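You operate a simulated robot arm through the tools that you are given. There is no shell and no other tool. Be economical: measure what you need, move in short steps, check, and stop when the job is done.

You are at the controls of a simulated robot arm. One attempt, no reset.

TASK
Put two of the tape rolls from the second shelf from the top of the shelf unit on the grey sheet on the shelf end of the sideboard top. Put the tin labelled "slats" from the top of the folding bench on the top of the low cabinet and the tin marked "door" on the door end of the sideboard top. The order is free. Set down upright: tin.

The check looks at the end state, three seconds after you hand in, the way a careful person would. Anything else that was tipped, shoved, dropped, spilled or broken makes it a failure. Flat cloth is picked up by pressing the open fingertips on it (5 to 10 N) and closing them slowly along it; thin cloth reads only 2 to 8 mm in the jaws.

THE ROBOT
A 7-joint arm with a two-finger parallel gripper on a trunk, on a base that drives. Base frame: it is fixed to the floor where the robot stands at the start and does not move with it; the origin is under the middle of the robot, x ahead of it, y to its left, z up. Readings come in m, rad, newtons and seconds.
Its first joint turns from -2.897 to 2.897 rad. Places, roughly: door end of the sideboard top [0.4, -1.2, 0.8]; old tin, small tin [-2.75, 0.5, 0.75]; top of the low cabinet [-3.8, 0.7, 0.7]. Payload 1.57 kg.
The TCP is the grasp point between the finger pads, 0.03 m short of the fingertips. In the tool frame z runs along the fingers and y along their closing line. Largest opening 0.11 m; finger width 0.024, thickness 0.012; the body of the gripper, 0.048 by 0.112 m, starts 0.078 m behind the TCP.
Orientation is told as [roll, pitch, yaw] about the base's x, y, z axes, in that order, counted from this pose: with the fingers straight down and closing along the base's y, the tool's x points along the base's -x, its y along +y and its z along -z.

THE INTERFACE
- The arm moves only by the tool servo_tool. Its argument "increments" is a list of rows, each a list of 3 entries, a list of its own where there are three numbers: the turn, a rotation vector about the tool's x, y, z in rad, then the shift along the tool's x, y, z in m, then the finger opening in m, from 0 to 0.11. In form: [[[wx, wy, wz], [x, y, z], fingers], ...]. A call has 1 to 8 rows; each row is the pose to reach, as a shift and turn from the pose commanded when the call began, along the tool's axes at that moment. Each row takes 0.2 s and may step no farther than 0.05 m and 0.15 rad from the row before; otherwise, or with a gripper value out of range, the whole call is refused. Where a pose cannot be reached the arm comes as near as it can. A force on the tool above 40 N (or 10 N above the force at the start of the call, whichever is more), or a blocked arm, ends the call early, and 0.2 s more pass. The fingers move at their own pace (about 0.045 m/s each) and stop on an object; they squeeze with about 43 N. The grip force told is the motor's: it shows also when the fingers shut on nothing. Time passes only in rows, and 0.2 s behind the last, so rows that repeat a pose let the fingers close. The reply holds the time, the measured pose of the TCP, the force on the tool along the base axes, the opening and the grip force, in the units named above and with some noise, with the torque about the TCP (base axes, N m) and any sound that the robot's microphone picked up.
- Cameras (640 x 400 px; columns grow to the right, rows downward): "scene" is now at [0.0011, 0.1006, 1.4814]; the picture's right is [-0.66, -0.75, 0.00], its down [-0.53, 0.46, -0.72] and it looks along [0.54, -0.47, -0.70] (base axes); focal length 275 px, centre (320, 200). "wrist" rides on the gripper at [0.07, 0.016, -0.141] in the tool frame; the picture's right is [-0.23, 0.97, 0.00], its down [-0.86, -0.20, -0.48] and it looks along [-0.47, -0.11, 0.88] (tool axes); focal length 222 px, centre (320, 200). There is no depth. A picture from a camera that has moved, and an enlarged one, comes with that camera's place and axes in the base frame and with its lens. The place of the scene camera against the robot may be out by one fixed shift of up to 0.018 m in any direction.
- get_image(camera): a new picture of that camera. The clock stands still meanwhile.
- lift_body(by): slides the trunk up (or, below 0, down) by that many m; the arm and the scene camera ride with it, the base frame stays. It gives what a move gives, with no picture.
- steer(legs): drives the robot by 1 to 6 legs, each [ahead, turn to the left] in m and rad, along the robot's own axes; the way and the turn of a leg run together, so that a leg with both is an arc; at most 1.5 m and 3.142 rad a leg. The arm and the cameras ride along, it lands a little off, and it stops where it bumps. It gives what a move gives.
- turn_head(pan, tilt): turns the head with the scene camera to pan (to the left, within 2.705 rad either way) and tilt (down, from -0.506 to 1.204), counted from straight ahead of the robot. It gives what a move gives.
- inspect(camera, box): a new picture of the part [left, top, right, bottom] of that camera's present view, enlarged. The clock stands still meanwhile.
- close_job(): hands the job in; it is judged then, once.

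Go step by step. Nothing tells you exact positions but the pictures and the camera data: compare them with the known pose of the tool, close in by small moves and look again before you grip or let go. The budget is 165 turns and 128 pictures, counting those below and the enlarged ones. Unless the task says otherwise, let go and move clear before handing in.

The tools are called as a command line: name --argument value ..., lists and objects as JSON in quotes. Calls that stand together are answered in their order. servo_tool: Moves the arm, as the interface text tells. Its arguments: {"type":"object","properties":{"increments":{"type":"array"}},"required":["increments"]} The other tools are called the same way: lift_body (by) slides the trunk up or down; steer (legs) drives the base; turn_head (pan, tilt) turns the head that bears the scene camera; get_image (camera) takes a picture; inspect (camera, box) takes an enlarged picture of a part of a camera's view; close_job () hands the job in.

At the start:

```text
time: 0.0
eef_pos: [0.3648, -0.2932, 1.1158]
tcp_rot: [-0.001, 0.0, -0.002]
ft_force: [-0.5, 0.2, 0.1]
ft_torque: [0.0, -0.01, -0.01]
opening: 0.1101
finger_force: 0.1
trunk travel left (down, up): [-0.426, 0.164]
robot x, y, heading: [0.0003, 0.0005, -0.003]
head pan, tilt: [-0.717, 0.773]
```

scene: 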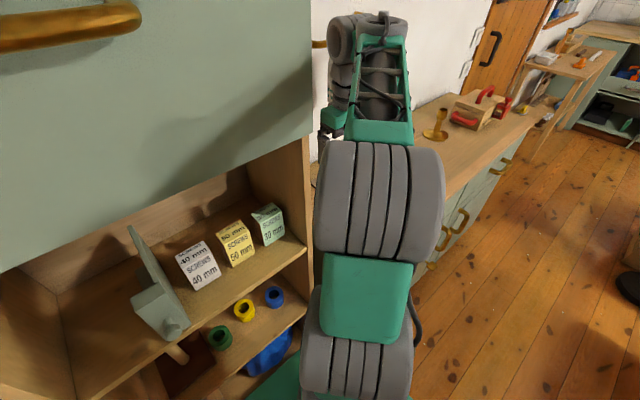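
wrist: 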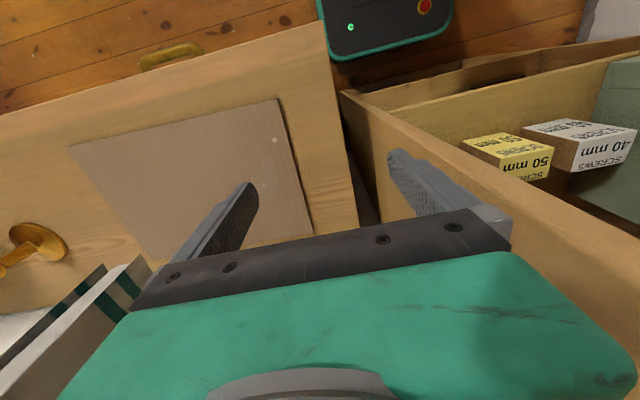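

The shelf unit stands ahead with tape rolls (green, yellow, blue) on the second shelf; the sideboard is to its right. I look around first.

turn_head --pan 0.0 --tilt 0.7

get_image --camera "scene"

turn_head --pan 2.6 --tilt 0.4

get_image --camera "scene"

turn_head --pan -1.6 --tilt 0.5

get_image --camera "scene"

turn_head --pan -2.6 --tilt 0.4

get_image --camera "scene"

```text
time: 1.1
eef_pos: [0.3645, -0.2913, 1.116]
tcp_rot: [0.0, 0.0, 0.0]
ft_force: [1.0, 0.3, -0.8]
ft_torque: [-0.02, 0.0, -0.03]
opening: 0.1098
finger_force: 0.1
trunk travel left (down, up): [-0.426, 0.164]
robot x, y, heading: [-0.0013, -0.0023, -0.005]
head pan, tilt: [0.0, 0.7]
```

```text
125 pictures are left
camera scene: at [0.0243, 0.1544, 1.4875], right [0.0, -1.0, 0.0], down [-0.64, 0.0, -0.76], along [0.76, 0.0, -0.64], focal length 275 px, centre (320, 200)
```

scene: 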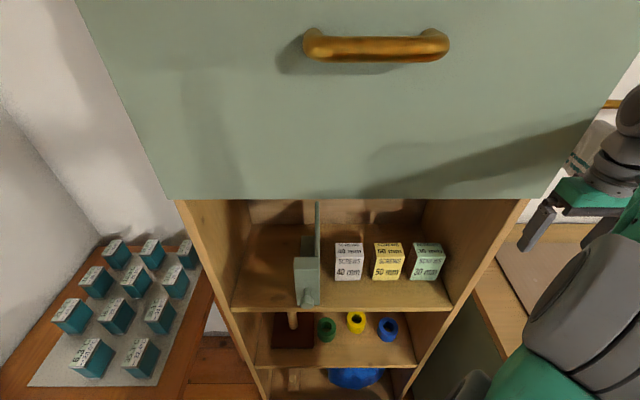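

```text
time: 3.4
eef_pos: [0.3654, -0.2917, 1.1158]
tcp_rot: [0.0, -0.001, -0.001]
ft_force: [0.1, 0.0, 0.0]
ft_torque: [-0.01, 0.0, 0.03]
opening: 0.1103
finger_force: 0.0
trunk travel left (down, up): [-0.426, 0.164]
robot x, y, heading: [-0.0038, -0.0005, -0.002]
head pan, tilt: [2.601, 0.4]
```

```text
124 pictures are left
camera scene: at [-0.14, 0.2022, 1.5143], right [0.52, 0.86, 0.0], down [0.33, -0.2, -0.92], along [-0.79, 0.47, -0.39], focal length 275 px, centre (320, 200)
```

scene: 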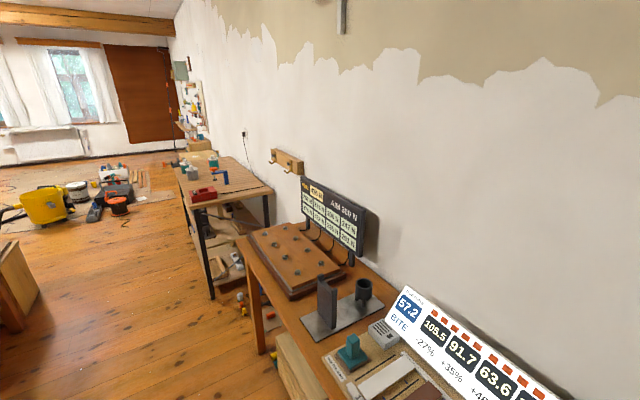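

```text
time: 6.8
eef_pos: [0.366, -0.2909, 1.1164]
tcp_rot: [0.0, 0.002, -0.001]
ft_force: [0.8, -0.1, 0.3]
ft_torque: [0.0, -0.01, -0.01]
opening: 0.1099
finger_force: 0.0
trunk travel left (down, up): [-0.426, 0.164]
robot x, y, heading: [-0.0011, -0.0019, 0.002]
head pan, tilt: [-1.6, 0.499]
```

```text
123 pictures are left
camera scene: at [-0.0633, 0.0635, 1.5052], right [-1.0, 0.03, 0.0], down [0.01, 0.48, -0.88], along [-0.03, -0.88, -0.48], focal length 275 px, centre (320, 200)
```

scene: 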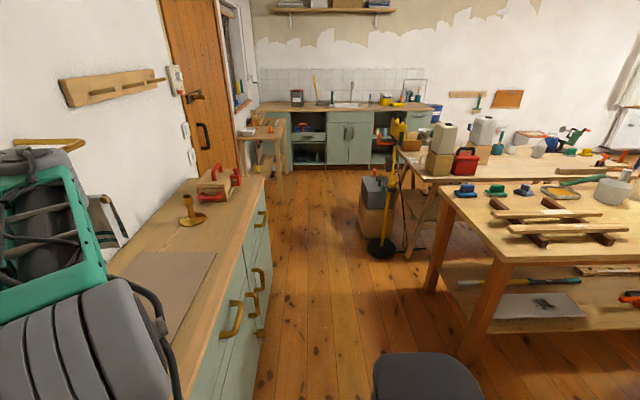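

```text
time: 8.1
eef_pos: [0.3652, -0.2913, 1.116]
tcp_rot: [-0.001, 0.001, 0.0]
ft_force: [0.3, 0.0, -0.3]
ft_torque: [-0.02, 0.02, -0.03]
opening: 0.1098
finger_force: 0.1
trunk travel left (down, up): [-0.426, 0.164]
robot x, y, heading: [0.0011, 0.0034, -0.003]
head pan, tilt: [-2.601, 0.4]
```

```text
122 pictures are left
camera scene: at [-0.14, 0.1067, 1.5143], right [-0.52, 0.86, 0.0], down [0.33, 0.2, -0.92], along [-0.79, -0.47, -0.39], focal length 275 px, centre (320, 200)
```

scene: 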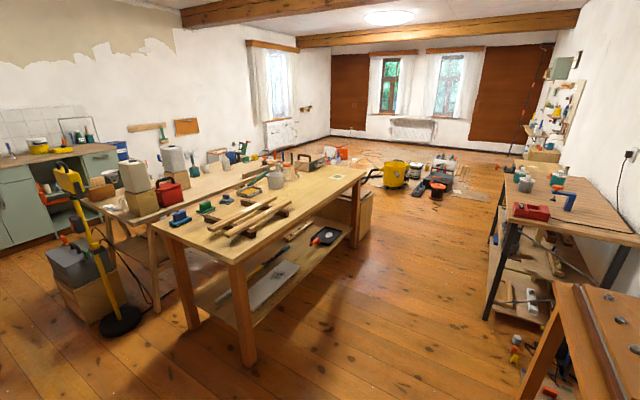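

turn_head --pan -0.1 --tilt 0.9

inspect --camera "scene" --box '[200, 100, 440, 250]'

get_image --camera "scene"

```text
time: 10.3
eef_pos: [0.3656, -0.2908, 1.1157]
tcp_rot: [0.001, 0.0, 0.0]
ft_force: [-0.7, -0.1, 0.0]
ft_torque: [0.0, -0.02, 0.01]
opening: 0.1098
finger_force: 0.1
trunk travel left (down, up): [-0.426, 0.164]
robot x, y, heading: [-0.002, 0.0005, 0.001]
head pan, tilt: [-0.099, 0.901]
```

```text
2.67 times, centred on (320, 175) of scene
camera zoom: at [0.0145, 0.1469, 1.4713], right [-0.1, -0.99, 0.0], down [-0.78, 0.08, -0.62], along [0.62, -0.06, -0.78], focal length 732 px, centre (320, 267)
```

zoom: 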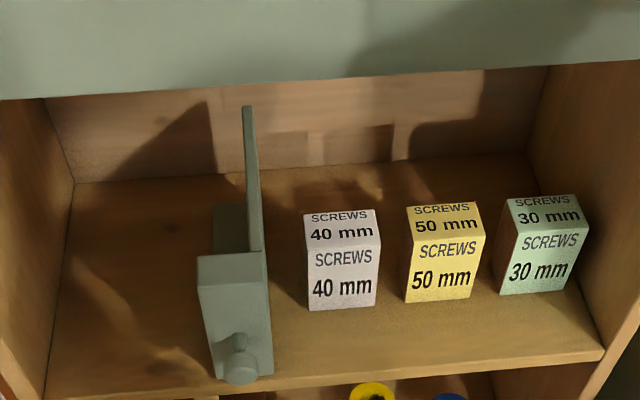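

```text
120 pictures are left
camera scene: at [0.0145, 0.1469, 1.4713], right [-0.1, -0.99, 0.0], down [-0.78, 0.08, -0.62], along [0.62, -0.06, -0.78], focal length 275 px, centre (320, 200)
```

scene: 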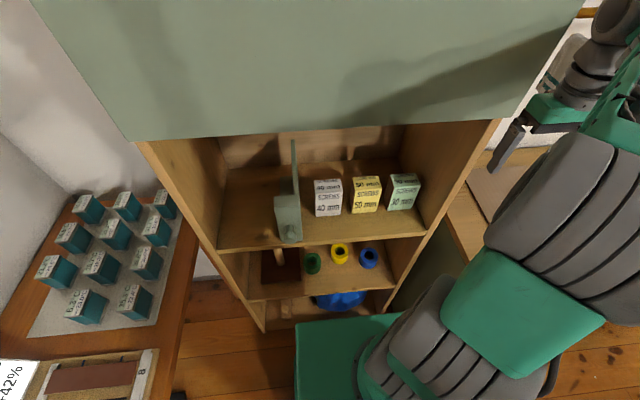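

inspect --camera "scene" --box '[216, 205, 456, 355]'

steer --legs '[[-0.4, 0.0]]'

turn_head --pan 0.0 --tilt 0.7

get_image --camera "scene"

get_image --camera "wrist"

```text
2.67 times, centred on (336, 280) of scene
camera zoom: at [0.0145, 0.1469, 1.4713], right [-0.1, -0.99, 0.0], down [-0.78, 0.08, -0.62], along [0.62, -0.06, -0.78], focal length 732 px, centre (277, -13)
```

zoom: 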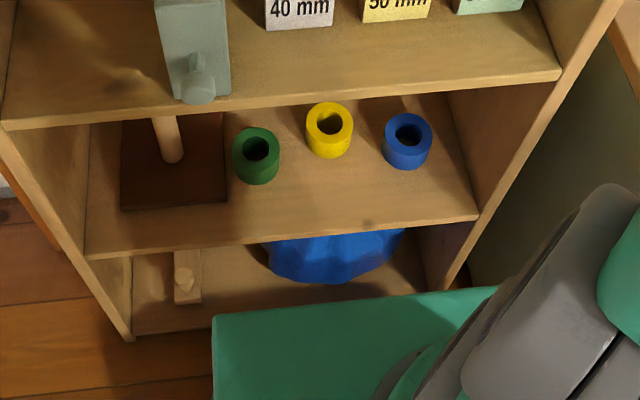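

```text
time: 12.8
eef_pos: [-0.0341, -0.2912, 1.1156]
tcp_rot: [0.0, 0.001, 0.005]
ft_force: [0.9, -0.3, 0.8]
ft_torque: [0.01, 0.0, 0.03]
opening: 0.1098
finger_force: 0.0
trunk travel left (down, up): [-0.426, 0.164]
robot x, y, heading: [-0.3965, -0.0025, 0.007]
head pan, tilt: [-0.099, 0.901]
```

```text
time: 13.6
eef_pos: [-0.0341, -0.2919, 1.1145]
tcp_rot: [0.0, 0.002, 0.004]
ft_force: [0.7, -0.8, 0.0]
ft_torque: [0.0, -0.01, -0.03]
opening: 0.11
finger_force: 0.0
trunk travel left (down, up): [-0.426, 0.164]
robot x, y, heading: [-0.3955, -0.0016, 0.007]
head pan, tilt: [0.0, 0.7]
```

```text
118 pictures are left
camera scene: at [-0.3764, 0.1538, 1.4874], right [0.0, -1.0, 0.0], down [-0.64, 0.0, -0.76], along [0.76, 0.0, -0.64], focal length 275 px, centre (320, 200)
```

scene: 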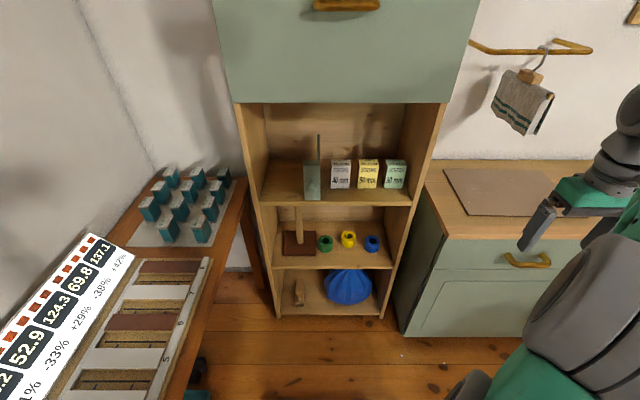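

```text
117 pictures are left
camera wrist: at [-0.1026, -0.2743, 1.2576], right [0.22, 0.97, 0.0], down [0.86, -0.2, 0.48], along [0.47, -0.11, -0.88], focal length 222 px, centre (320, 200)
```

wrist: 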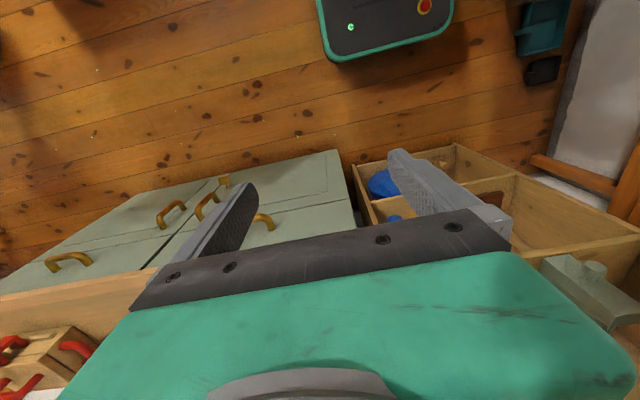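

Rolls stand at roughly x 0.50, y 0.13/0.02/-0.09 on the shelf at z≈0.48; the grey sheet lies around (0.47,-0.57,0.8). I'll station the robot so it reaches both.

steer --legs '[[0, -0.5], [0.29, 0], [0, 0.5]]'

turn_head --pan -0.2 --tilt 0.8

get_image --camera "scene"

get_image --camera "wrist"

```text
time: 18.4
eef_pos: [0.2196, -0.4279, 1.1158]
tcp_rot: [0.0, 0.001, 0.004]
ft_force: [-0.2, 0.0, 0.0]
ft_torque: [0.01, 0.03, -0.04]
opening: 0.1101
finger_force: 0.0
trunk travel left (down, up): [-0.426, 0.164]
robot x, y, heading: [-0.1457, -0.1346, 0.002]
head pan, tilt: [0.0, 0.7]
```

```text
time: 19.1
eef_pos: [0.2203, -0.4266, 1.1155]
tcp_rot: [0.0, 0.001, 0.003]
ft_force: [0.7, 1.1, -0.1]
ft_torque: [0.02, 0.01, -0.01]
opening: 0.11
finger_force: 0.2
trunk travel left (down, up): [-0.426, 0.164]
robot x, y, heading: [-0.1472, -0.137, 0.004]
head pan, tilt: [-0.201, 0.799]
```

```text
116 pictures are left
camera scene: at [-0.1286, 0.001, 1.4793], right [-0.2, -0.98, 0.0], down [-0.7, 0.14, -0.7], along [0.68, -0.14, -0.72], focal length 275 px, centre (320, 200)
```

scene: 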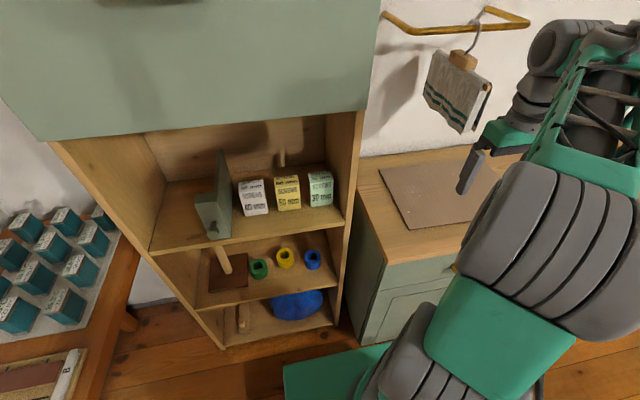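

```text
115 pictures are left
camera wrist: at [0.1513, -0.4109, 1.2576], right [0.22, 0.97, 0.0], down [0.86, -0.2, 0.48], along [0.47, -0.11, -0.88], focal length 222 px, centre (320, 200)
```

wrist: 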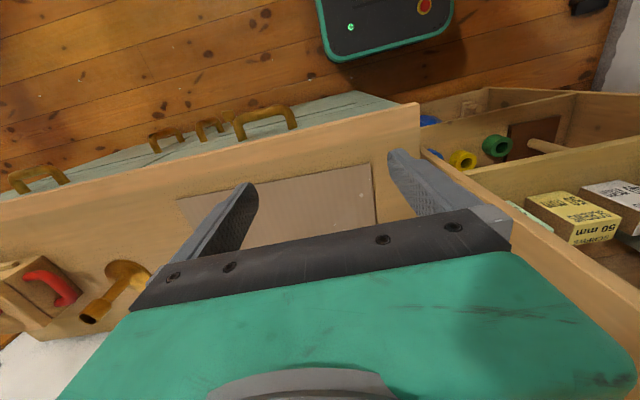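

servo_tool --increments '[[[0, -0.1, 0], [0.007, 0.048, 0], 0.1], [[0, -0.2, 0], [0.014, 0.096, 0], 0.1], [[0, -0.3, 0], [0.021, 0.144, 0], 0.1], [[0, -0.4, 0], [0.028, 0.192, 0], 0.1], [[0, -0.5, 0], [0.035, 0.24, 0], 0.1], [[0, -0.6, 0], [0.042, 0.288, 0], 0.1], [[0, -0.7, 0], [0.049, 0.336, 0], 0.1], [[0, -0.785, 0], [0.056, 0.384, 0], 0.1]]'

get_image --camera "scene"

get_image --camera "wrist"

```text
time: 20.4
eef_pos: [0.1912, -0.2057, 1.0411]
tcp_rot: [0.186, -0.265, -0.088]
ft_force: [-0.1, 0.3, 0.3]
ft_torque: [0.02, 0.02, 0.04]
opening: 0.1001
finger_force: 0.0
trunk travel left (down, up): [-0.426, 0.164]
robot x, y, heading: [-0.1492, -0.1378, 0.008]
head pan, tilt: [-0.201, 0.799]
stopped in row 6: the arm was blocked; the commanded pose is now the measured one
```

```text
114 pictures are left
camera scene: at [-0.1285, 0.0006, 1.4793], right [-0.2, -0.98, 0.0], down [-0.7, 0.14, -0.7], along [0.68, -0.14, -0.72], focal length 275 px, centre (320, 200)
```

scene: 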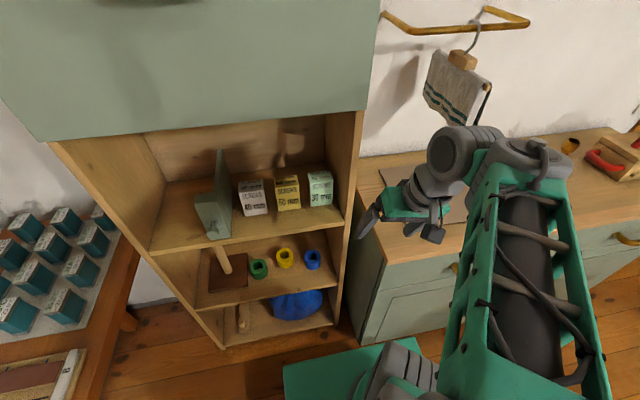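

```text
113 pictures are left
camera wrist: at [0.0883, -0.2066, 1.16], right [0.26, 0.94, 0.23], down [0.69, -0.34, 0.64], along [0.68, -0.01, -0.73], focal length 222 px, centre (320, 200)
```

wrist: 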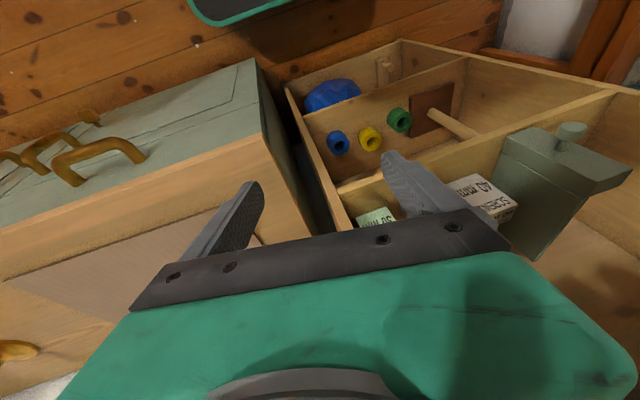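

steer --legs '[[-0.45, 0]]'

servo_tool --increments '[[[0, 0, 0], [-0.04, 0, -0.02], 0.1], [[0, 0, 0], [-0.08, 0.01, -0.03], 0.1], [[0, 0, 0], [-0.12, 0.02, -0.04], 0.1], [[0, 0, 0], [-0.16, 0.03, -0.05], 0.1], [[0, 0, 0], [-0.2, 0.04, -0.06], 0.1], [[0, 0, 0], [-0.24, 0.05, -0.06], 0.1]]'

get_image --camera "scene"

```text
time: 23.0
eef_pos: [-0.2524, -0.2069, 1.0406]
tcp_rot: [0.184, -0.264, -0.082]
ft_force: [0.0, 0.4, -0.5]
ft_torque: [-0.01, -0.01, -0.03]
opening: 0.0997
finger_force: 0.1
trunk travel left (down, up): [-0.426, 0.164]
robot x, y, heading: [-0.5891, -0.1392, 0.003]
head pan, tilt: [-0.201, 0.799]
```

```text
time: 24.4
eef_pos: [-0.0427, -0.1829, 1.164]
tcp_rot: [0.183, -0.265, -0.082]
ft_force: [-0.8, -0.3, -0.7]
ft_torque: [0.0, -0.05, -0.02]
opening: 0.1
finger_force: 0.1
out of reach, approached as far as the arm can: row 6
trunk travel left (down, up): [-0.426, 0.164]
robot x, y, heading: [-0.5883, -0.1375, 0.006]
head pan, tilt: [-0.201, 0.799]
```

```text
112 pictures are left
camera scene: at [-0.574, -0.0008, 1.4792], right [-0.19, -0.98, 0.0], down [-0.7, 0.14, -0.7], along [0.68, -0.13, -0.72], focal length 275 px, centre (320, 200)
```

scene: 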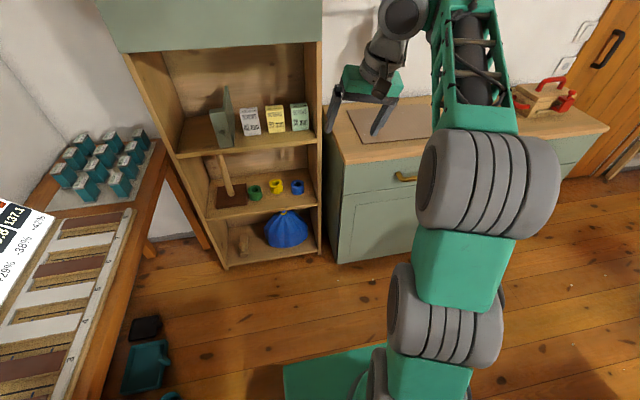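

servo_tool --increments '[[[0.03, -0.08, -0.01], [0.01, 0.007, 0.045], 0.1], [[0.06, -0.16, -0.02], [0.02, 0.013, 0.09], 0.1], [[0.09, -0.24, -0.04], [0.03, 0.02, 0.135], 0.1], [[0.12, -0.32, -0.05], [0.045, 0.027, 0.18], 0.1], [[0.15, -0.4, -0.06], [0.056, 0.034, 0.225], 0.1], [[0.17, -0.48, -0.07], [0.067, 0.04, 0.265], 0.1], [[0.18, -0.52, -0.08], [0.079, 0.046, 0.303], 0.1]]'

get_image --camera "scene"

```text
time: 26.0
eef_pos: [-0.0353, -0.0848, 0.8652]
tcp_rot: [-0.026, -0.79, -0.038]
ft_force: [0.3, 1.4, -0.1]
ft_torque: [-0.01, -0.01, 0.03]
opening: 0.1001
finger_force: 0.0
trunk travel left (down, up): [-0.426, 0.164]
robot x, y, heading: [-0.5918, -0.1408, 0.008]
head pan, tilt: [-0.201, 0.799]
```

```text
111 pictures are left
camera scene: at [-0.5734, -0.0012, 1.4793], right [-0.19, -0.98, 0.0], down [-0.7, 0.14, -0.7], along [0.68, -0.13, -0.72], focal length 275 px, centre (320, 200)
```

scene: 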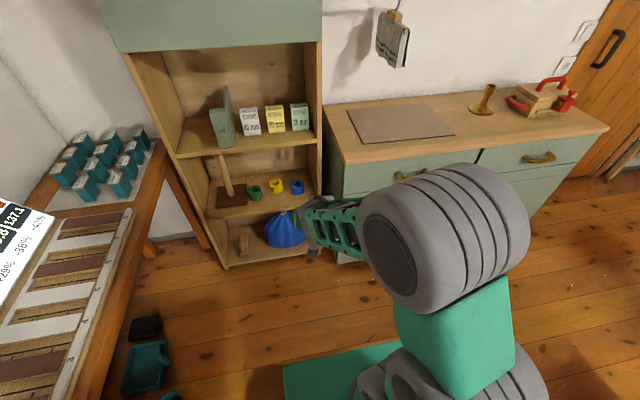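

servo_tool --increments '[[[-0.01, 0, 0], [0.026, 0.015, 0.034], 0.1], [[-0.02, 0, 0], [0.052, 0.03, 0.068], 0.1], [[-0.03, 0, 0], [0.078, 0.045, 0.102], 0.1], [[-0.04, 0, -0.01], [0.104, 0.06, 0.136], 0.1], [[-0.045, 0, -0.01], [0.13, 0.075, 0.17], 0.1], [[-0.045, 0, -0.01], [0.156, 0.09, 0.204], 0.1], [[-0.045, 0, -0.01], [0.184, 0.107, 0.24], 0.1]]'

turn_head --pan 0.0 --tilt 0.75

get_image --camera "scene"

get_image --camera "wrist"

```text
time: 27.6
eef_pos: [0.0119, 0.0167, 0.5639]
tcp_rot: [0.012, -0.789, -0.026]
ft_force: [-0.1, 0.5, 0.2]
ft_torque: [-0.03, 0.03, 0.01]
opening: 0.0999
finger_force: 0.0
trunk travel left (down, up): [-0.426, 0.164]
robot x, y, heading: [-0.5927, -0.1356, 0.001]
head pan, tilt: [-0.201, 0.799]
```

```text
time: 28.4
eef_pos: [0.0103, 0.0157, 0.5634]
tcp_rot: [0.013, -0.788, -0.027]
ft_force: [0.5, -0.2, 0.3]
ft_torque: [0.0, 0.0, 0.0]
opening: 0.1003
finger_force: 0.1
trunk travel left (down, up): [-0.426, 0.164]
robot x, y, heading: [-0.5927, -0.1384, 0.007]
head pan, tilt: [0.0, 0.75]
```

```text
110 pictures are left
camera scene: at [-0.5696, 0.0149, 1.4832], right [0.01, -1.0, 0.0], down [-0.68, 0.0, -0.73], along [0.73, 0.0, -0.68], focal length 275 px, centre (320, 200)
```

scene: 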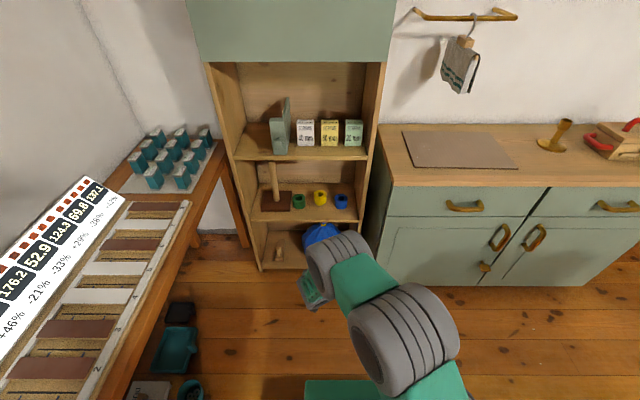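

```text
109 pictures are left
camera wrist: at [-0.136, 0.0347, 0.6153], right [0.18, 0.97, 0.17], down [0.26, -0.21, 0.94], along [0.95, -0.12, -0.29], focal length 222 px, centre (320, 200)
```

wrist: 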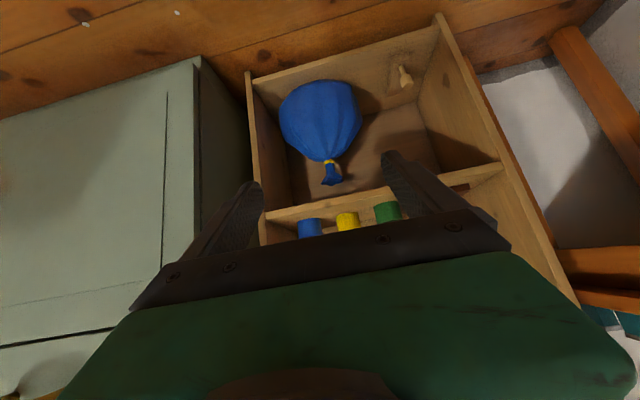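

steer --legs '[[0.38, 0]]'

get_image --camera "scene"

get_image --camera "wrist"

```text
time: 30.8
eef_pos: [0.3913, 0.0217, 0.563]
tcp_rot: [0.013, -0.787, -0.023]
ft_force: [0.2, -0.3, -0.1]
ft_torque: [-0.01, -0.01, -0.01]
opening: 0.0999
finger_force: 0.0
trunk travel left (down, up): [-0.426, 0.164]
robot x, y, heading: [-0.2095, -0.1359, 0.01]
head pan, tilt: [0.0, 0.75]
```

```text
108 pictures are left
camera scene: at [-0.1908, 0.0185, 1.4832], right [0.01, -1.0, 0.0], down [-0.68, -0.01, -0.73], along [0.73, 0.01, -0.68], focal length 275 px, centre (320, 200)
```

scene: 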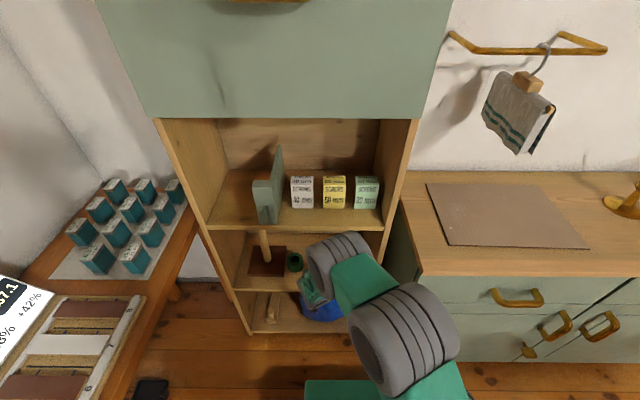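

```text
107 pictures are left
camera wrist: at [0.2428, 0.0401, 0.615], right [0.17, 0.97, 0.17], down [0.26, -0.21, 0.94], along [0.95, -0.12, -0.29], focal length 222 px, centre (320, 200)
```

wrist: 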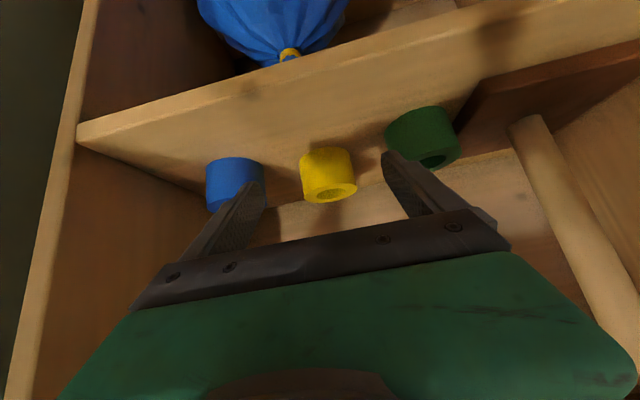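

servo_tool --increments '[[[0, 0, 0], [-0.012, 0, 0.028], 0.095], [[0, 0, 0], [-0.024, 0.001, 0.055], 0.095], [[0, 0, 0], [-0.036, 0.002, 0.082], 0.095], [[0, 0, 0], [-0.046, 0.002, 0.106], 0.095]]'

get_image --camera "wrist"

get_image --camera "scene"

```text
time: 31.8
eef_pos: [0.5004, 0.0225, 0.5227]
tcp_rot: [0.013, -0.787, -0.02]
ft_force: [0.0, -0.6, 1.1]
ft_torque: [0.0, 0.03, 0.02]
opening: 0.095
finger_force: 0.1
trunk travel left (down, up): [-0.426, 0.164]
robot x, y, heading: [-0.2122, -0.1379, 0.006]
head pan, tilt: [0.0, 0.75]
```

```text
106 pictures are left
camera wrist: at [0.3517, 0.0401, 0.5735], right [0.17, 0.97, 0.17], down [0.26, -0.21, 0.94], along [0.95, -0.12, -0.29], focal length 222 px, centre (320, 200)
```

wrist: 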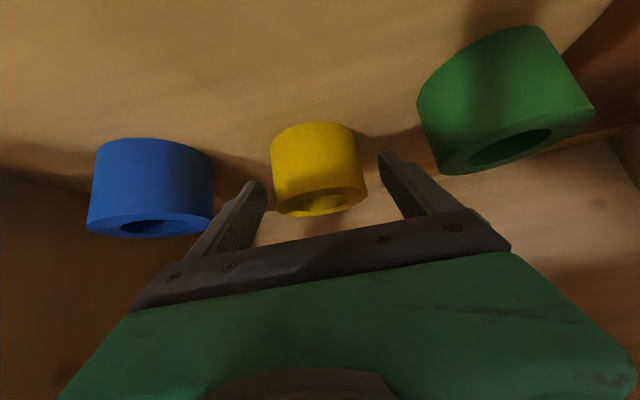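

```text
105 pictures are left
camera scene: at [-0.1908, 0.0184, 1.4832], right [0.01, -1.0, 0.0], down [-0.68, -0.01, -0.73], along [0.73, 0.01, -0.68], focal length 275 px, centre (320, 200)
```

scene: 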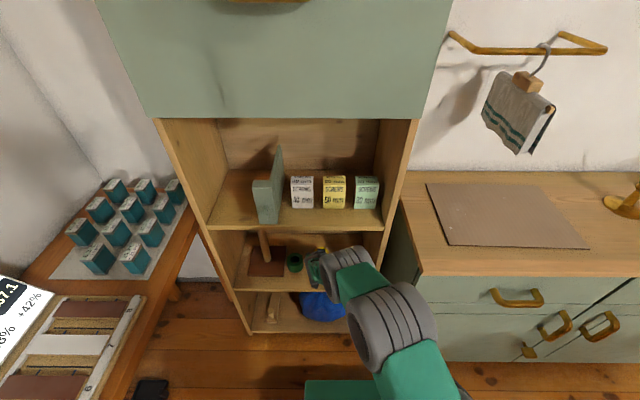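

inspect --camera "wrist" --box '[220, 90, 420, 215]'

inspect --camera "scene" --box '[230, 220, 390, 320]'

```text
3.20 times, centred on (320, 152) of wrist
camera zoom: at [0.3517, 0.0401, 0.5735], right [0.17, 0.97, 0.17], down [0.26, -0.21, 0.94], along [0.95, -0.12, -0.29], focal length 711 px, centre (320, 352)
```

zoom: 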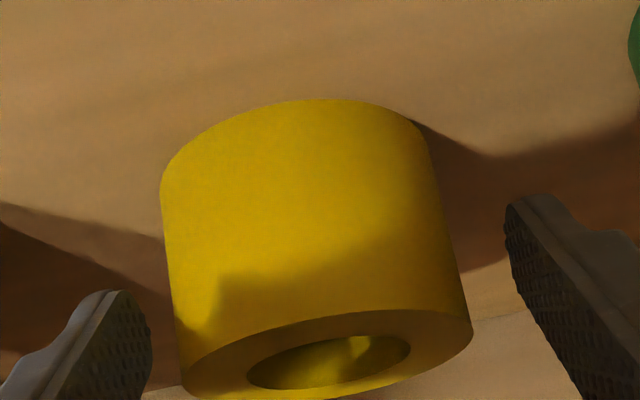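

```text
4.00 times, centred on (310, 270) of scene
camera zoom: at [-0.1908, 0.0184, 1.4832], right [0.01, -1.0, 0.0], down [-0.68, -0.01, -0.73], along [0.73, 0.01, -0.68], focal length 1098 px, centre (360, -80)
```

zoom: 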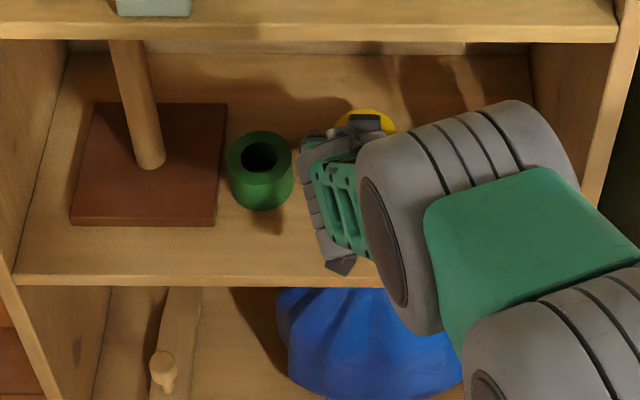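

servo_tool --increments '[[[0, 0, 0], [0.004, 0, 0.004], 0.095], [[0, 0, 0], [0.004, 0, 0.004], 0.04], [[0, 0, 0], [0.004, 0, 0.004], 0.04], [[0, 0, 0], [0.004, 0, 0.004], 0.04], [[0, 0, 0], [0.004, 0, 0.004], 0.04]]'

get_image --camera "wrist"

```text
time: 33.0
eef_pos: [0.4991, 0.0223, 0.5154]
tcp_rot: [0.011, -0.787, -0.02]
ft_force: [-0.1, 0.0, -0.4]
ft_torque: [-0.05, -0.01, -0.01]
opening: 0.0674
finger_force: 34.4
trunk travel left (down, up): [-0.426, 0.164]
robot x, y, heading: [-0.2101, -0.1362, 0.009]
head pan, tilt: [0.0, 0.75]
```

```text
102 pictures are left
camera wrist: at [0.3505, 0.0408, 0.5675], right [0.17, 0.97, 0.17], down [0.26, -0.21, 0.94], along [0.95, -0.12, -0.29], focal length 222 px, centre (320, 200)
```

wrist: 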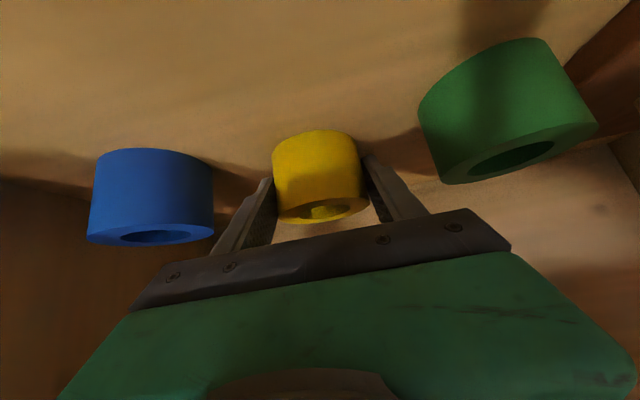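

servo_tool --increments '[[[0, 0, 0], [-0.017, 0, -0.017], 0.04], [[0, 0, 0], [-0.035, 0, -0.035], 0.04], [[0, 0, 0], [-0.055, 0, -0.055], 0.04]]'

steer --legs '[[-0.4, 0]]'

servo_tool --increments '[[[0, 0, 0], [-0.033, -0.01, -0.033], 0.04], [[0, 0, 0], [-0.066, -0.02, -0.066], 0.04], [[0, 0, 0], [-0.099, -0.03, -0.099], 0.04], [[0, 0, 0], [-0.132, -0.04, -0.132], 0.04], [[0, 0, 0], [-0.165, -0.05, -0.165], 0.04], [[0, 0, 0], [-0.195, -0.07, -0.195], 0.04], [[0, 0, 0], [-0.22, -0.1, -0.22], 0.04], [[0, 0, 0], [-0.23, -0.14, -0.23], 0.04]]'

servo_tool --increments '[[[0, 0, 0], [0, -0.045, 0], 0.04], [[0, 0, 0], [0, -0.09, 0], 0.04], [[0, 0, 0], [0, -0.135, 0], 0.04], [[0, 0, 0], [0, -0.18, 0], 0.04], [[0, 0, 0], [0, -0.225, 0], 0.04], [[0, 0, 0], [0, -0.27, 0], 0.04], [[0, 0, 0], [0, -0.315, 0], 0.04], [[0, 0, 0], [0, -0.35, 0], 0.04]]'

get_image --camera "scene"

get_image --camera "wrist"

```text
time: 33.8
eef_pos: [0.4999, 0.0205, 0.5928]
tcp_rot: [0.013, -0.784, -0.021]
ft_force: [-0.8, 0.0, 0.4]
ft_torque: [0.06, -0.05, 0.04]
opening: 0.04
finger_force: 0.2
trunk travel left (down, up): [-0.426, 0.164]
robot x, y, heading: [-0.2122, -0.1346, 0.013]
head pan, tilt: [0.0, 0.75]
```

```text
time: 36.3
eef_pos: [0.0928, 0.0178, 0.5935]
tcp_rot: [0.013, -0.788, -0.019]
ft_force: [-0.1, 0.1, 0.9]
ft_torque: [-0.01, -0.03, 0.02]
opening: 0.0401
finger_force: 0.0
trunk travel left (down, up): [-0.426, 0.164]
robot x, y, heading: [-0.6175, -0.14, 0.02]
head pan, tilt: [0.0, 0.75]
```

```text
time: 38.1
eef_pos: [0.0901, -0.1242, 0.9146]
tcp_rot: [0.013, -0.788, -0.019]
ft_force: [-0.2, -0.1, -0.5]
ft_torque: [0.05, -0.01, 0.02]
opening: 0.0402
finger_force: 0.0
trunk travel left (down, up): [-0.426, 0.164]
robot x, y, heading: [-0.6172, -0.146, 0.011]
head pan, tilt: [0.0, 0.75]
```

```text
time: 39.9
eef_pos: [0.0859, -0.4734, 0.9143]
tcp_rot: [0.013, -0.788, -0.018]
ft_force: [0.5, 0.3, 0.2]
ft_torque: [-0.01, -0.01, 0.03]
opening: 0.0403
finger_force: 0.1
trunk travel left (down, up): [-0.426, 0.164]
robot x, y, heading: [-0.6176, -0.1403, 0.013]
head pan, tilt: [0.0, 0.75]
```

```text
101 pictures are left
camera scene: at [-0.5971, 0.013, 1.4832], right [0.01, -1.0, 0.0], down [-0.68, -0.01, -0.73], along [0.73, 0.01, -0.68], focal length 275 px, centre (320, 200)
```

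scene: 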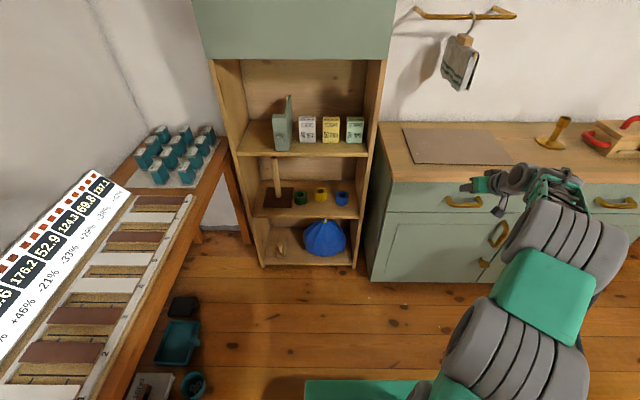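

```text
100 pictures are left
camera wrist: at [-0.0618, -0.4567, 0.9655], right [0.17, 0.97, 0.17], down [0.26, -0.21, 0.94], along [0.95, -0.11, -0.29], focal length 222 px, centre (320, 200)
```

wrist: 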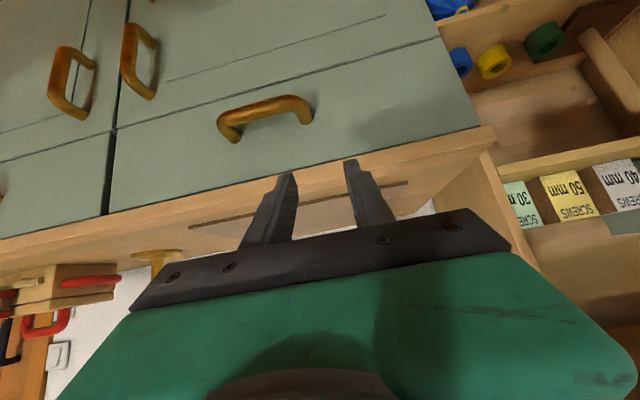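

The yellow roll slipped out on lifting and stayed on its shelf; I go back and retry with a fuller, slower grip.

servo_tool --increments '[[[0, 0, 0], [0, 0.045, 0], 0.1], [[0, 0, 0], [0, 0.09, 0], 0.1], [[0, 0, 0], [0, 0.135, 0], 0.1], [[0, 0, 0], [0, 0.18, 0], 0.1], [[0, 0, 0], [0, 0.225, 0], 0.1], [[0, 0, 0], [0, 0.27, 0], 0.1], [[0, 0, 0], [0, 0.315, 0], 0.1], [[0, 0, 0], [0, 0.35, 0], 0.1]]'

servo_tool --increments '[[[0, 0, 0], [0.033, 0.04, 0.033], 0.1], [[0, 0, 0], [0.066, 0.07, 0.066], 0.1], [[0, 0, 0], [0.099, 0.09, 0.099], 0.1], [[0, 0, 0], [0.132, 0.1, 0.132], 0.1], [[0, 0, 0], [0.165, 0.11, 0.165], 0.1], [[0, 0, 0], [0.195, 0.12, 0.195], 0.1], [[0, 0, 0], [0.22, 0.13, 0.22], 0.1], [[0, 0, 0], [0.245, 0.14, 0.245], 0.1]]'

steer --legs '[[0.31, -0.012]]'

get_image --camera "wrist"

inspect --camera "scene" --box '[230, 190, 390, 290]'

```text
time: 41.7
eef_pos: [0.0904, -0.1239, 0.9178]
tcp_rot: [0.012, -0.789, -0.02]
ft_force: [1.2, -0.4, 0.2]
ft_torque: [0.0, 0.01, -0.01]
opening: 0.0999
finger_force: 0.1
trunk travel left (down, up): [-0.426, 0.164]
robot x, y, heading: [-0.6156, -0.1405, 0.013]
head pan, tilt: [0.0, 0.75]
```

```text
refused: row 1 steps farther than a row can; nothing moved
```

```text
time: 43.5
eef_pos: [0.341, -0.1279, 0.9176]
tcp_rot: [0.014, -0.776, -0.032]
ft_force: [-13.5, 1.6, 8.2]
ft_torque: [-0.29, -0.08, -0.62]
opening: 0.0983
finger_force: 0.1
trunk travel left (down, up): [-0.426, 0.164]
robot x, y, heading: [-0.3622, -0.1381, 0.014]
head pan, tilt: [0.0, 0.75]
stopped in leg 1: the force on the tool passed its limit (the readings are from after the stop); the commanded pose is now the measured one
```

```text
99 pictures are left
camera wrist: at [0.1945, -0.1071, 0.9699], right [0.18, 0.97, 0.17], down [0.27, -0.21, 0.94], along [0.94, -0.13, -0.3], focal length 222 px, centre (320, 200)
```

wrist: 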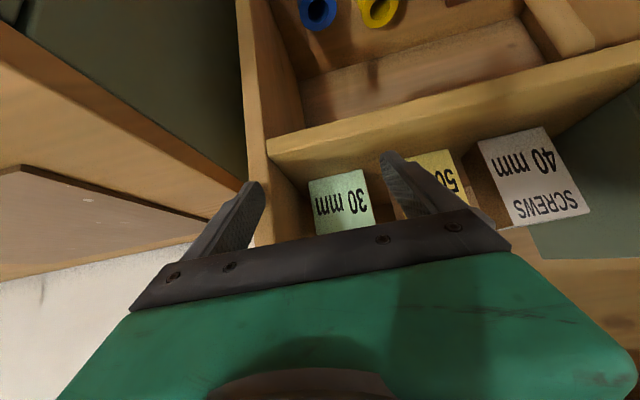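

```text
4.00 times, centred on (310, 240) of scene
camera zoom: at [-0.3418, 0.0163, 1.4831], right [0.01, -1.0, 0.0], down [-0.68, -0.01, -0.73], along [0.73, 0.01, -0.68], focal length 1098 px, centre (360, 40)
```

zoom: 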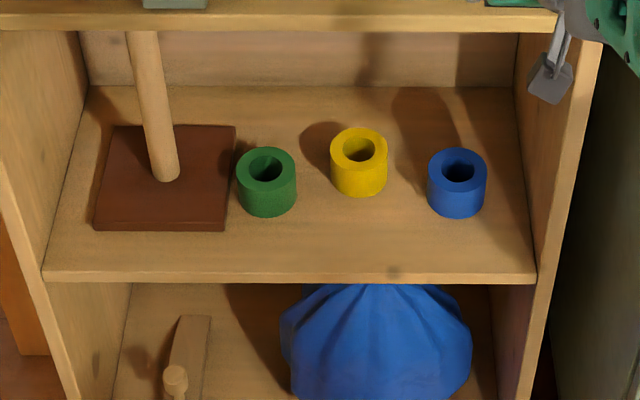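

steer --legs '[[-0.25, 0]]'

servo_tool --increments '[[[0, 0, 0], [0.03, 0.02, 0.03], 0.1], [[0, 0, 0], [0.06, 0.04, 0.06], 0.1], [[0, 0, 0], [0.09, 0.06, 0.09], 0.1], [[0, 0, 0], [0.12, 0.08, 0.12], 0.1], [[0, 0, 0], [0.15, 0.1, 0.15], 0.1], [[0, 0, 0], [0.18, 0.12, 0.18], 0.1], [[0, 0, 0], [0.21, 0.135, 0.21], 0.1], [[0, 0, 0], [0.24, 0.15, 0.24], 0.1]]'

```text
time: 45.3
eef_pos: [0.0962, -0.1278, 0.9162]
tcp_rot: [0.013, -0.772, -0.03]
ft_force: [-0.5, -0.4, -0.2]
ft_torque: [-0.01, -0.02, 0.01]
opening: 0.1001
finger_force: 0.1
trunk travel left (down, up): [-0.426, 0.164]
robot x, y, heading: [-0.6086, -0.139, 0.011]
head pan, tilt: [0.0, 0.75]
```

```text
time: 47.1
eef_pos: [0.0927, 0.0234, 0.5789]
tcp_rot: [0.013, -0.776, -0.031]
ft_force: [0.2, -0.3, -1.1]
ft_torque: [0.01, 0.04, -0.03]
opening: 0.1002
finger_force: 0.1
trunk travel left (down, up): [-0.426, 0.164]
robot x, y, heading: [-0.6045, -0.1428, 0.012]
head pan, tilt: [0.0, 0.75]
```

steer --legs '[[0.3, -0.01]]'

inspect --camera "wrist" --box '[200, 100, 480, 275]'

```text
time: 49.2
eef_pos: [0.3942, 0.0171, 0.5789]
tcp_rot: [0.012, -0.774, -0.04]
ft_force: [0.2, 0.2, 0.7]
ft_torque: [0.0, 0.0, -0.01]
opening: 0.0999
finger_force: 0.0
trunk travel left (down, up): [-0.426, 0.164]
robot x, y, heading: [-0.3028, -0.138, -0.0]
head pan, tilt: [0.0, 0.75]
```

```text
2.29 times, centred on (340, 188) of wrist
camera zoom: at [0.2485, 0.0382, 0.6321], right [0.19, 0.97, 0.17], down [0.27, -0.22, 0.94], along [0.94, -0.14, -0.3], focal length 508 px, centre (274, 229)
```

zoom: 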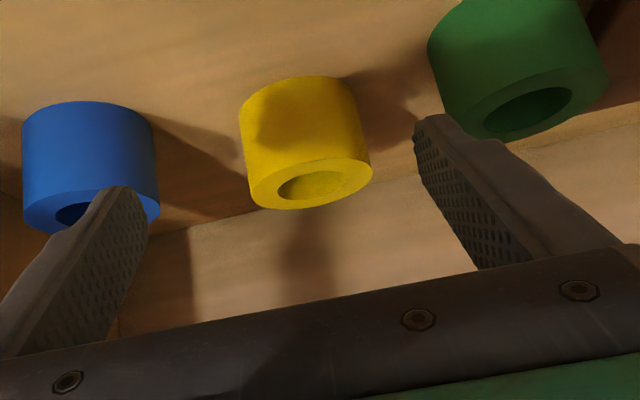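

servo_tool --increments '[[[-0.02, 0, -0.037], [-0.009, 0.004, 0.03], 0.095], [[-0.02, 0, -0.037], [-0.018, 0.008, 0.06], 0.095], [[-0.02, 0, -0.037], [-0.027, 0.011, 0.09], 0.095], [[-0.02, 0, -0.037], [-0.036, 0.012, 0.125], 0.095], [[-0.02, 0, -0.037], [-0.036, 0.012, 0.125], 0.06], [[-0.02, 0, -0.037], [-0.036, 0.012, 0.125], 0.0], [[-0.02, 0, -0.037], [-0.036, 0.012, 0.125], 0.0], [[-0.02, 0, -0.037], [-0.036, 0.012, 0.125], 0.0]]'

get_image --camera "wrist"

```text
time: 51.0
eef_pos: [0.5055, 0.0234, 0.5183]
tcp_rot: [-0.001, -0.776, 0.011]
ft_force: [0.1, 0.6, 4.2]
ft_torque: [0.07, 0.04, 0.0]
opening: 0.0676
finger_force: 34.3
out of reach, approached as far as the arm can: row 4
trunk travel left (down, up): [-0.426, 0.164]
robot x, y, heading: [-0.3053, -0.1399, -0.005]
head pan, tilt: [0.0, 0.75]
```

```text
96 pictures are left
camera wrist: at [0.3586, 0.0402, 0.5713], right [0.15, 0.98, 0.16], down [0.28, -0.2, 0.94], along [0.95, -0.1, -0.3], focal length 222 px, centre (320, 200)
```

wrist: 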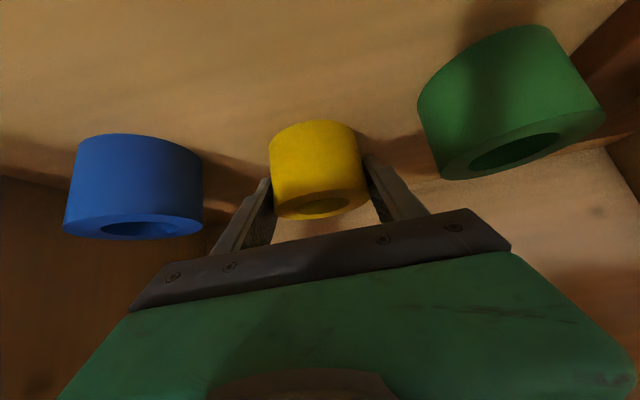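

servo_tool --increments '[[[0, 0, 0], [-0.002, 0, -0.002], 0], [[0, 0, 0], [-0.005, 0, -0.005], 0], [[0, 0, 0], [-0.008, 0, -0.008], 0], [[0, 0, 0], [-0.012, 0, -0.012], 0], [[0, 0, 0], [-0.016, 0, -0.016], 0], [[0, 0, 0], [-0.02, 0, -0.02], 0]]'

get_image --camera "wrist"

```text
time: 52.4
eef_pos: [0.5093, 0.026, 0.5427]
tcp_rot: [-0.004, -0.774, 0.01]
ft_force: [-0.4, -0.2, -0.5]
ft_torque: [0.0, 0.01, -0.01]
opening: 0.0676
finger_force: 43.4
trunk travel left (down, up): [-0.426, 0.164]
robot x, y, heading: [-0.3099, -0.1363, -0.0]
head pan, tilt: [0.0, 0.75]
```

```text
95 pictures are left
camera wrist: at [0.3616, 0.0411, 0.5961], right [0.15, 0.98, 0.16], down [0.28, -0.19, 0.94], along [0.95, -0.1, -0.3], focal length 222 px, centre (320, 200)
```

wrist: 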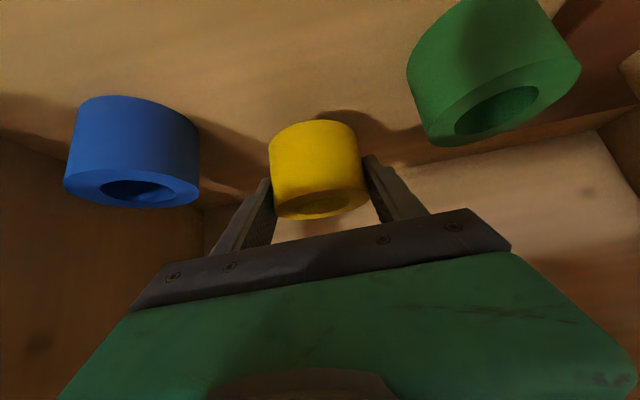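

The yellow roll is held now. I lift it and back out.

servo_tool --increments '[[[0, 0, 0], [-0.01, 0, -0.01], 0], [[0, 0, 0], [-0.02, 0, -0.02], 0], [[0, 0, 0], [-0.03, 0, -0.03], 0], [[0, 0, 0], [-0.04, 0, -0.04], 0]]'

steer --legs '[[-0.35, 0]]'

servo_tool --increments '[[[0, 0, 0], [-0.03, -0.01, -0.03], 0], [[0, 0, 0], [-0.06, -0.02, -0.06], 0], [[0, 0, 0], [-0.09, -0.03, -0.09], 0], [[0, 0, 0], [-0.12, -0.04, -0.12], 0], [[0, 0, 0], [-0.15, -0.05, -0.15], 0], [[0, 0, 0], [-0.18, -0.07, -0.18], 0], [[0, 0, 0], [-0.21, -0.09, -0.21], 0], [[0, 0, 0], [-0.23, -0.12, -0.23], 0]]'

get_image --camera "wrist"

```text
time: 53.4
eef_pos: [0.5106, 0.0263, 0.5981]
tcp_rot: [-0.004, -0.773, 0.011]
ft_force: [-0.5, -0.2, -1.1]
ft_torque: [-0.02, 0.01, -0.02]
opening: 0.0676
finger_force: 42.9
trunk travel left (down, up): [-0.426, 0.164]
robot x, y, heading: [-0.3078, -0.1401, -0.002]
head pan, tilt: [0.0, 0.75]
```

```text
time: 55.6
eef_pos: [0.1626, 0.0247, 0.5987]
tcp_rot: [-0.002, -0.774, 0.008]
ft_force: [0.6, -0.3, -0.4]
ft_torque: [0.03, 0.0, 0.01]
opening: 0.0676
finger_force: 43.0
trunk travel left (down, up): [-0.426, 0.164]
robot x, y, heading: [-0.6539, -0.1408, -0.001]
head pan, tilt: [0.0, 0.75]
```

```text
time: 57.4
eef_pos: [0.1699, -0.0948, 0.9234]
tcp_rot: [-0.005, -0.774, 0.01]
ft_force: [0.8, 1.6, -0.4]
ft_torque: [-0.04, -0.01, 0.02]
opening: 0.0679
finger_force: 43.2
trunk travel left (down, up): [-0.426, 0.164]
robot x, y, heading: [-0.6554, -0.1386, -0.005]
head pan, tilt: [0.0, 0.75]
```

```text
94 pictures are left
camera wrist: at [0.0208, -0.0795, 0.9773], right [0.16, 0.98, 0.16], down [0.28, -0.2, 0.94], along [0.95, -0.1, -0.3], focal length 222 px, centre (320, 200)
```

wrist: 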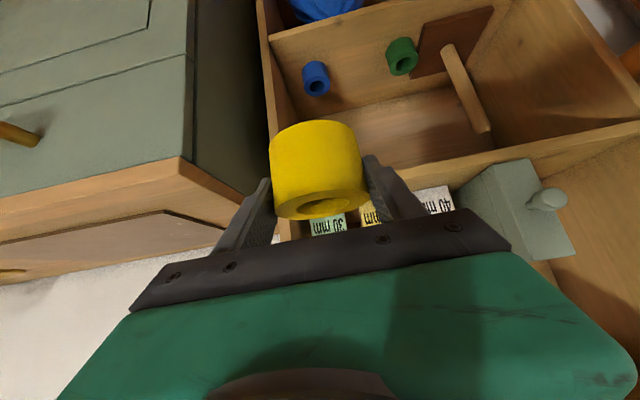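

servo_tool --increments '[[[0, 0, 0], [0.018, -0.038, -0.0175], 0], [[0, 0, 0], [0.036, -0.076, -0.035], 0], [[0, 0, 0], [0.054, -0.114, -0.0525], 0], [[0, 0, 0], [0.072, -0.152, -0.07], 0], [[0, 0, 0], [0.09, -0.19, -0.0875], 0], [[0, 0, 0], [0.108, -0.228, -0.105], 0], [[0, 0, 0], [0.126, -0.266, -0.1225], 0], [[0, 0, 0], [0.144, -0.304, -0.14], 0]]'

servo_tool --increments '[[[0, 0, 0], [0, -0.04, 0], 0], [[0, 0, 0], [0, -0.08, 0], 0]]'

get_image --camera "wrist"

```text
time: 59.2
eef_pos: [-0.0313, -0.4017, 0.9215]
tcp_rot: [-0.001, -0.775, 0.009]
ft_force: [0.3, -0.1, -0.3]
ft_torque: [0.02, -0.03, 0.01]
opening: 0.0678
finger_force: 42.7
trunk travel left (down, up): [-0.426, 0.164]
robot x, y, heading: [-0.6526, -0.137, -0.004]
head pan, tilt: [0.0, 0.75]
```

```text
time: 59.8
eef_pos: [-0.0288, -0.4823, 0.9224]
tcp_rot: [-0.002, -0.773, 0.007]
ft_force: [-0.3, 0.0, -0.5]
ft_torque: [0.01, -0.02, 0.0]
opening: 0.0677
finger_force: 42.5
trunk travel left (down, up): [-0.426, 0.164]
robot x, y, heading: [-0.6536, -0.1411, -0.003]
head pan, tilt: [0.0, 0.75]
```

```text
93 pictures are left
camera wrist: at [-0.177, -0.4664, 0.9762], right [0.16, 0.97, 0.16], down [0.28, -0.2, 0.94], along [0.95, -0.1, -0.3], focal length 222 px, centre (320, 200)
```

wrist: 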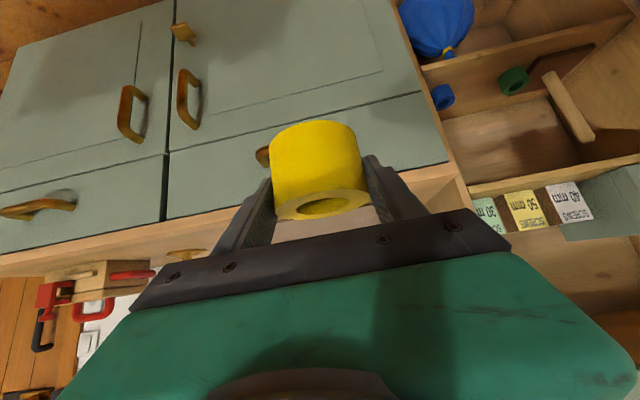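

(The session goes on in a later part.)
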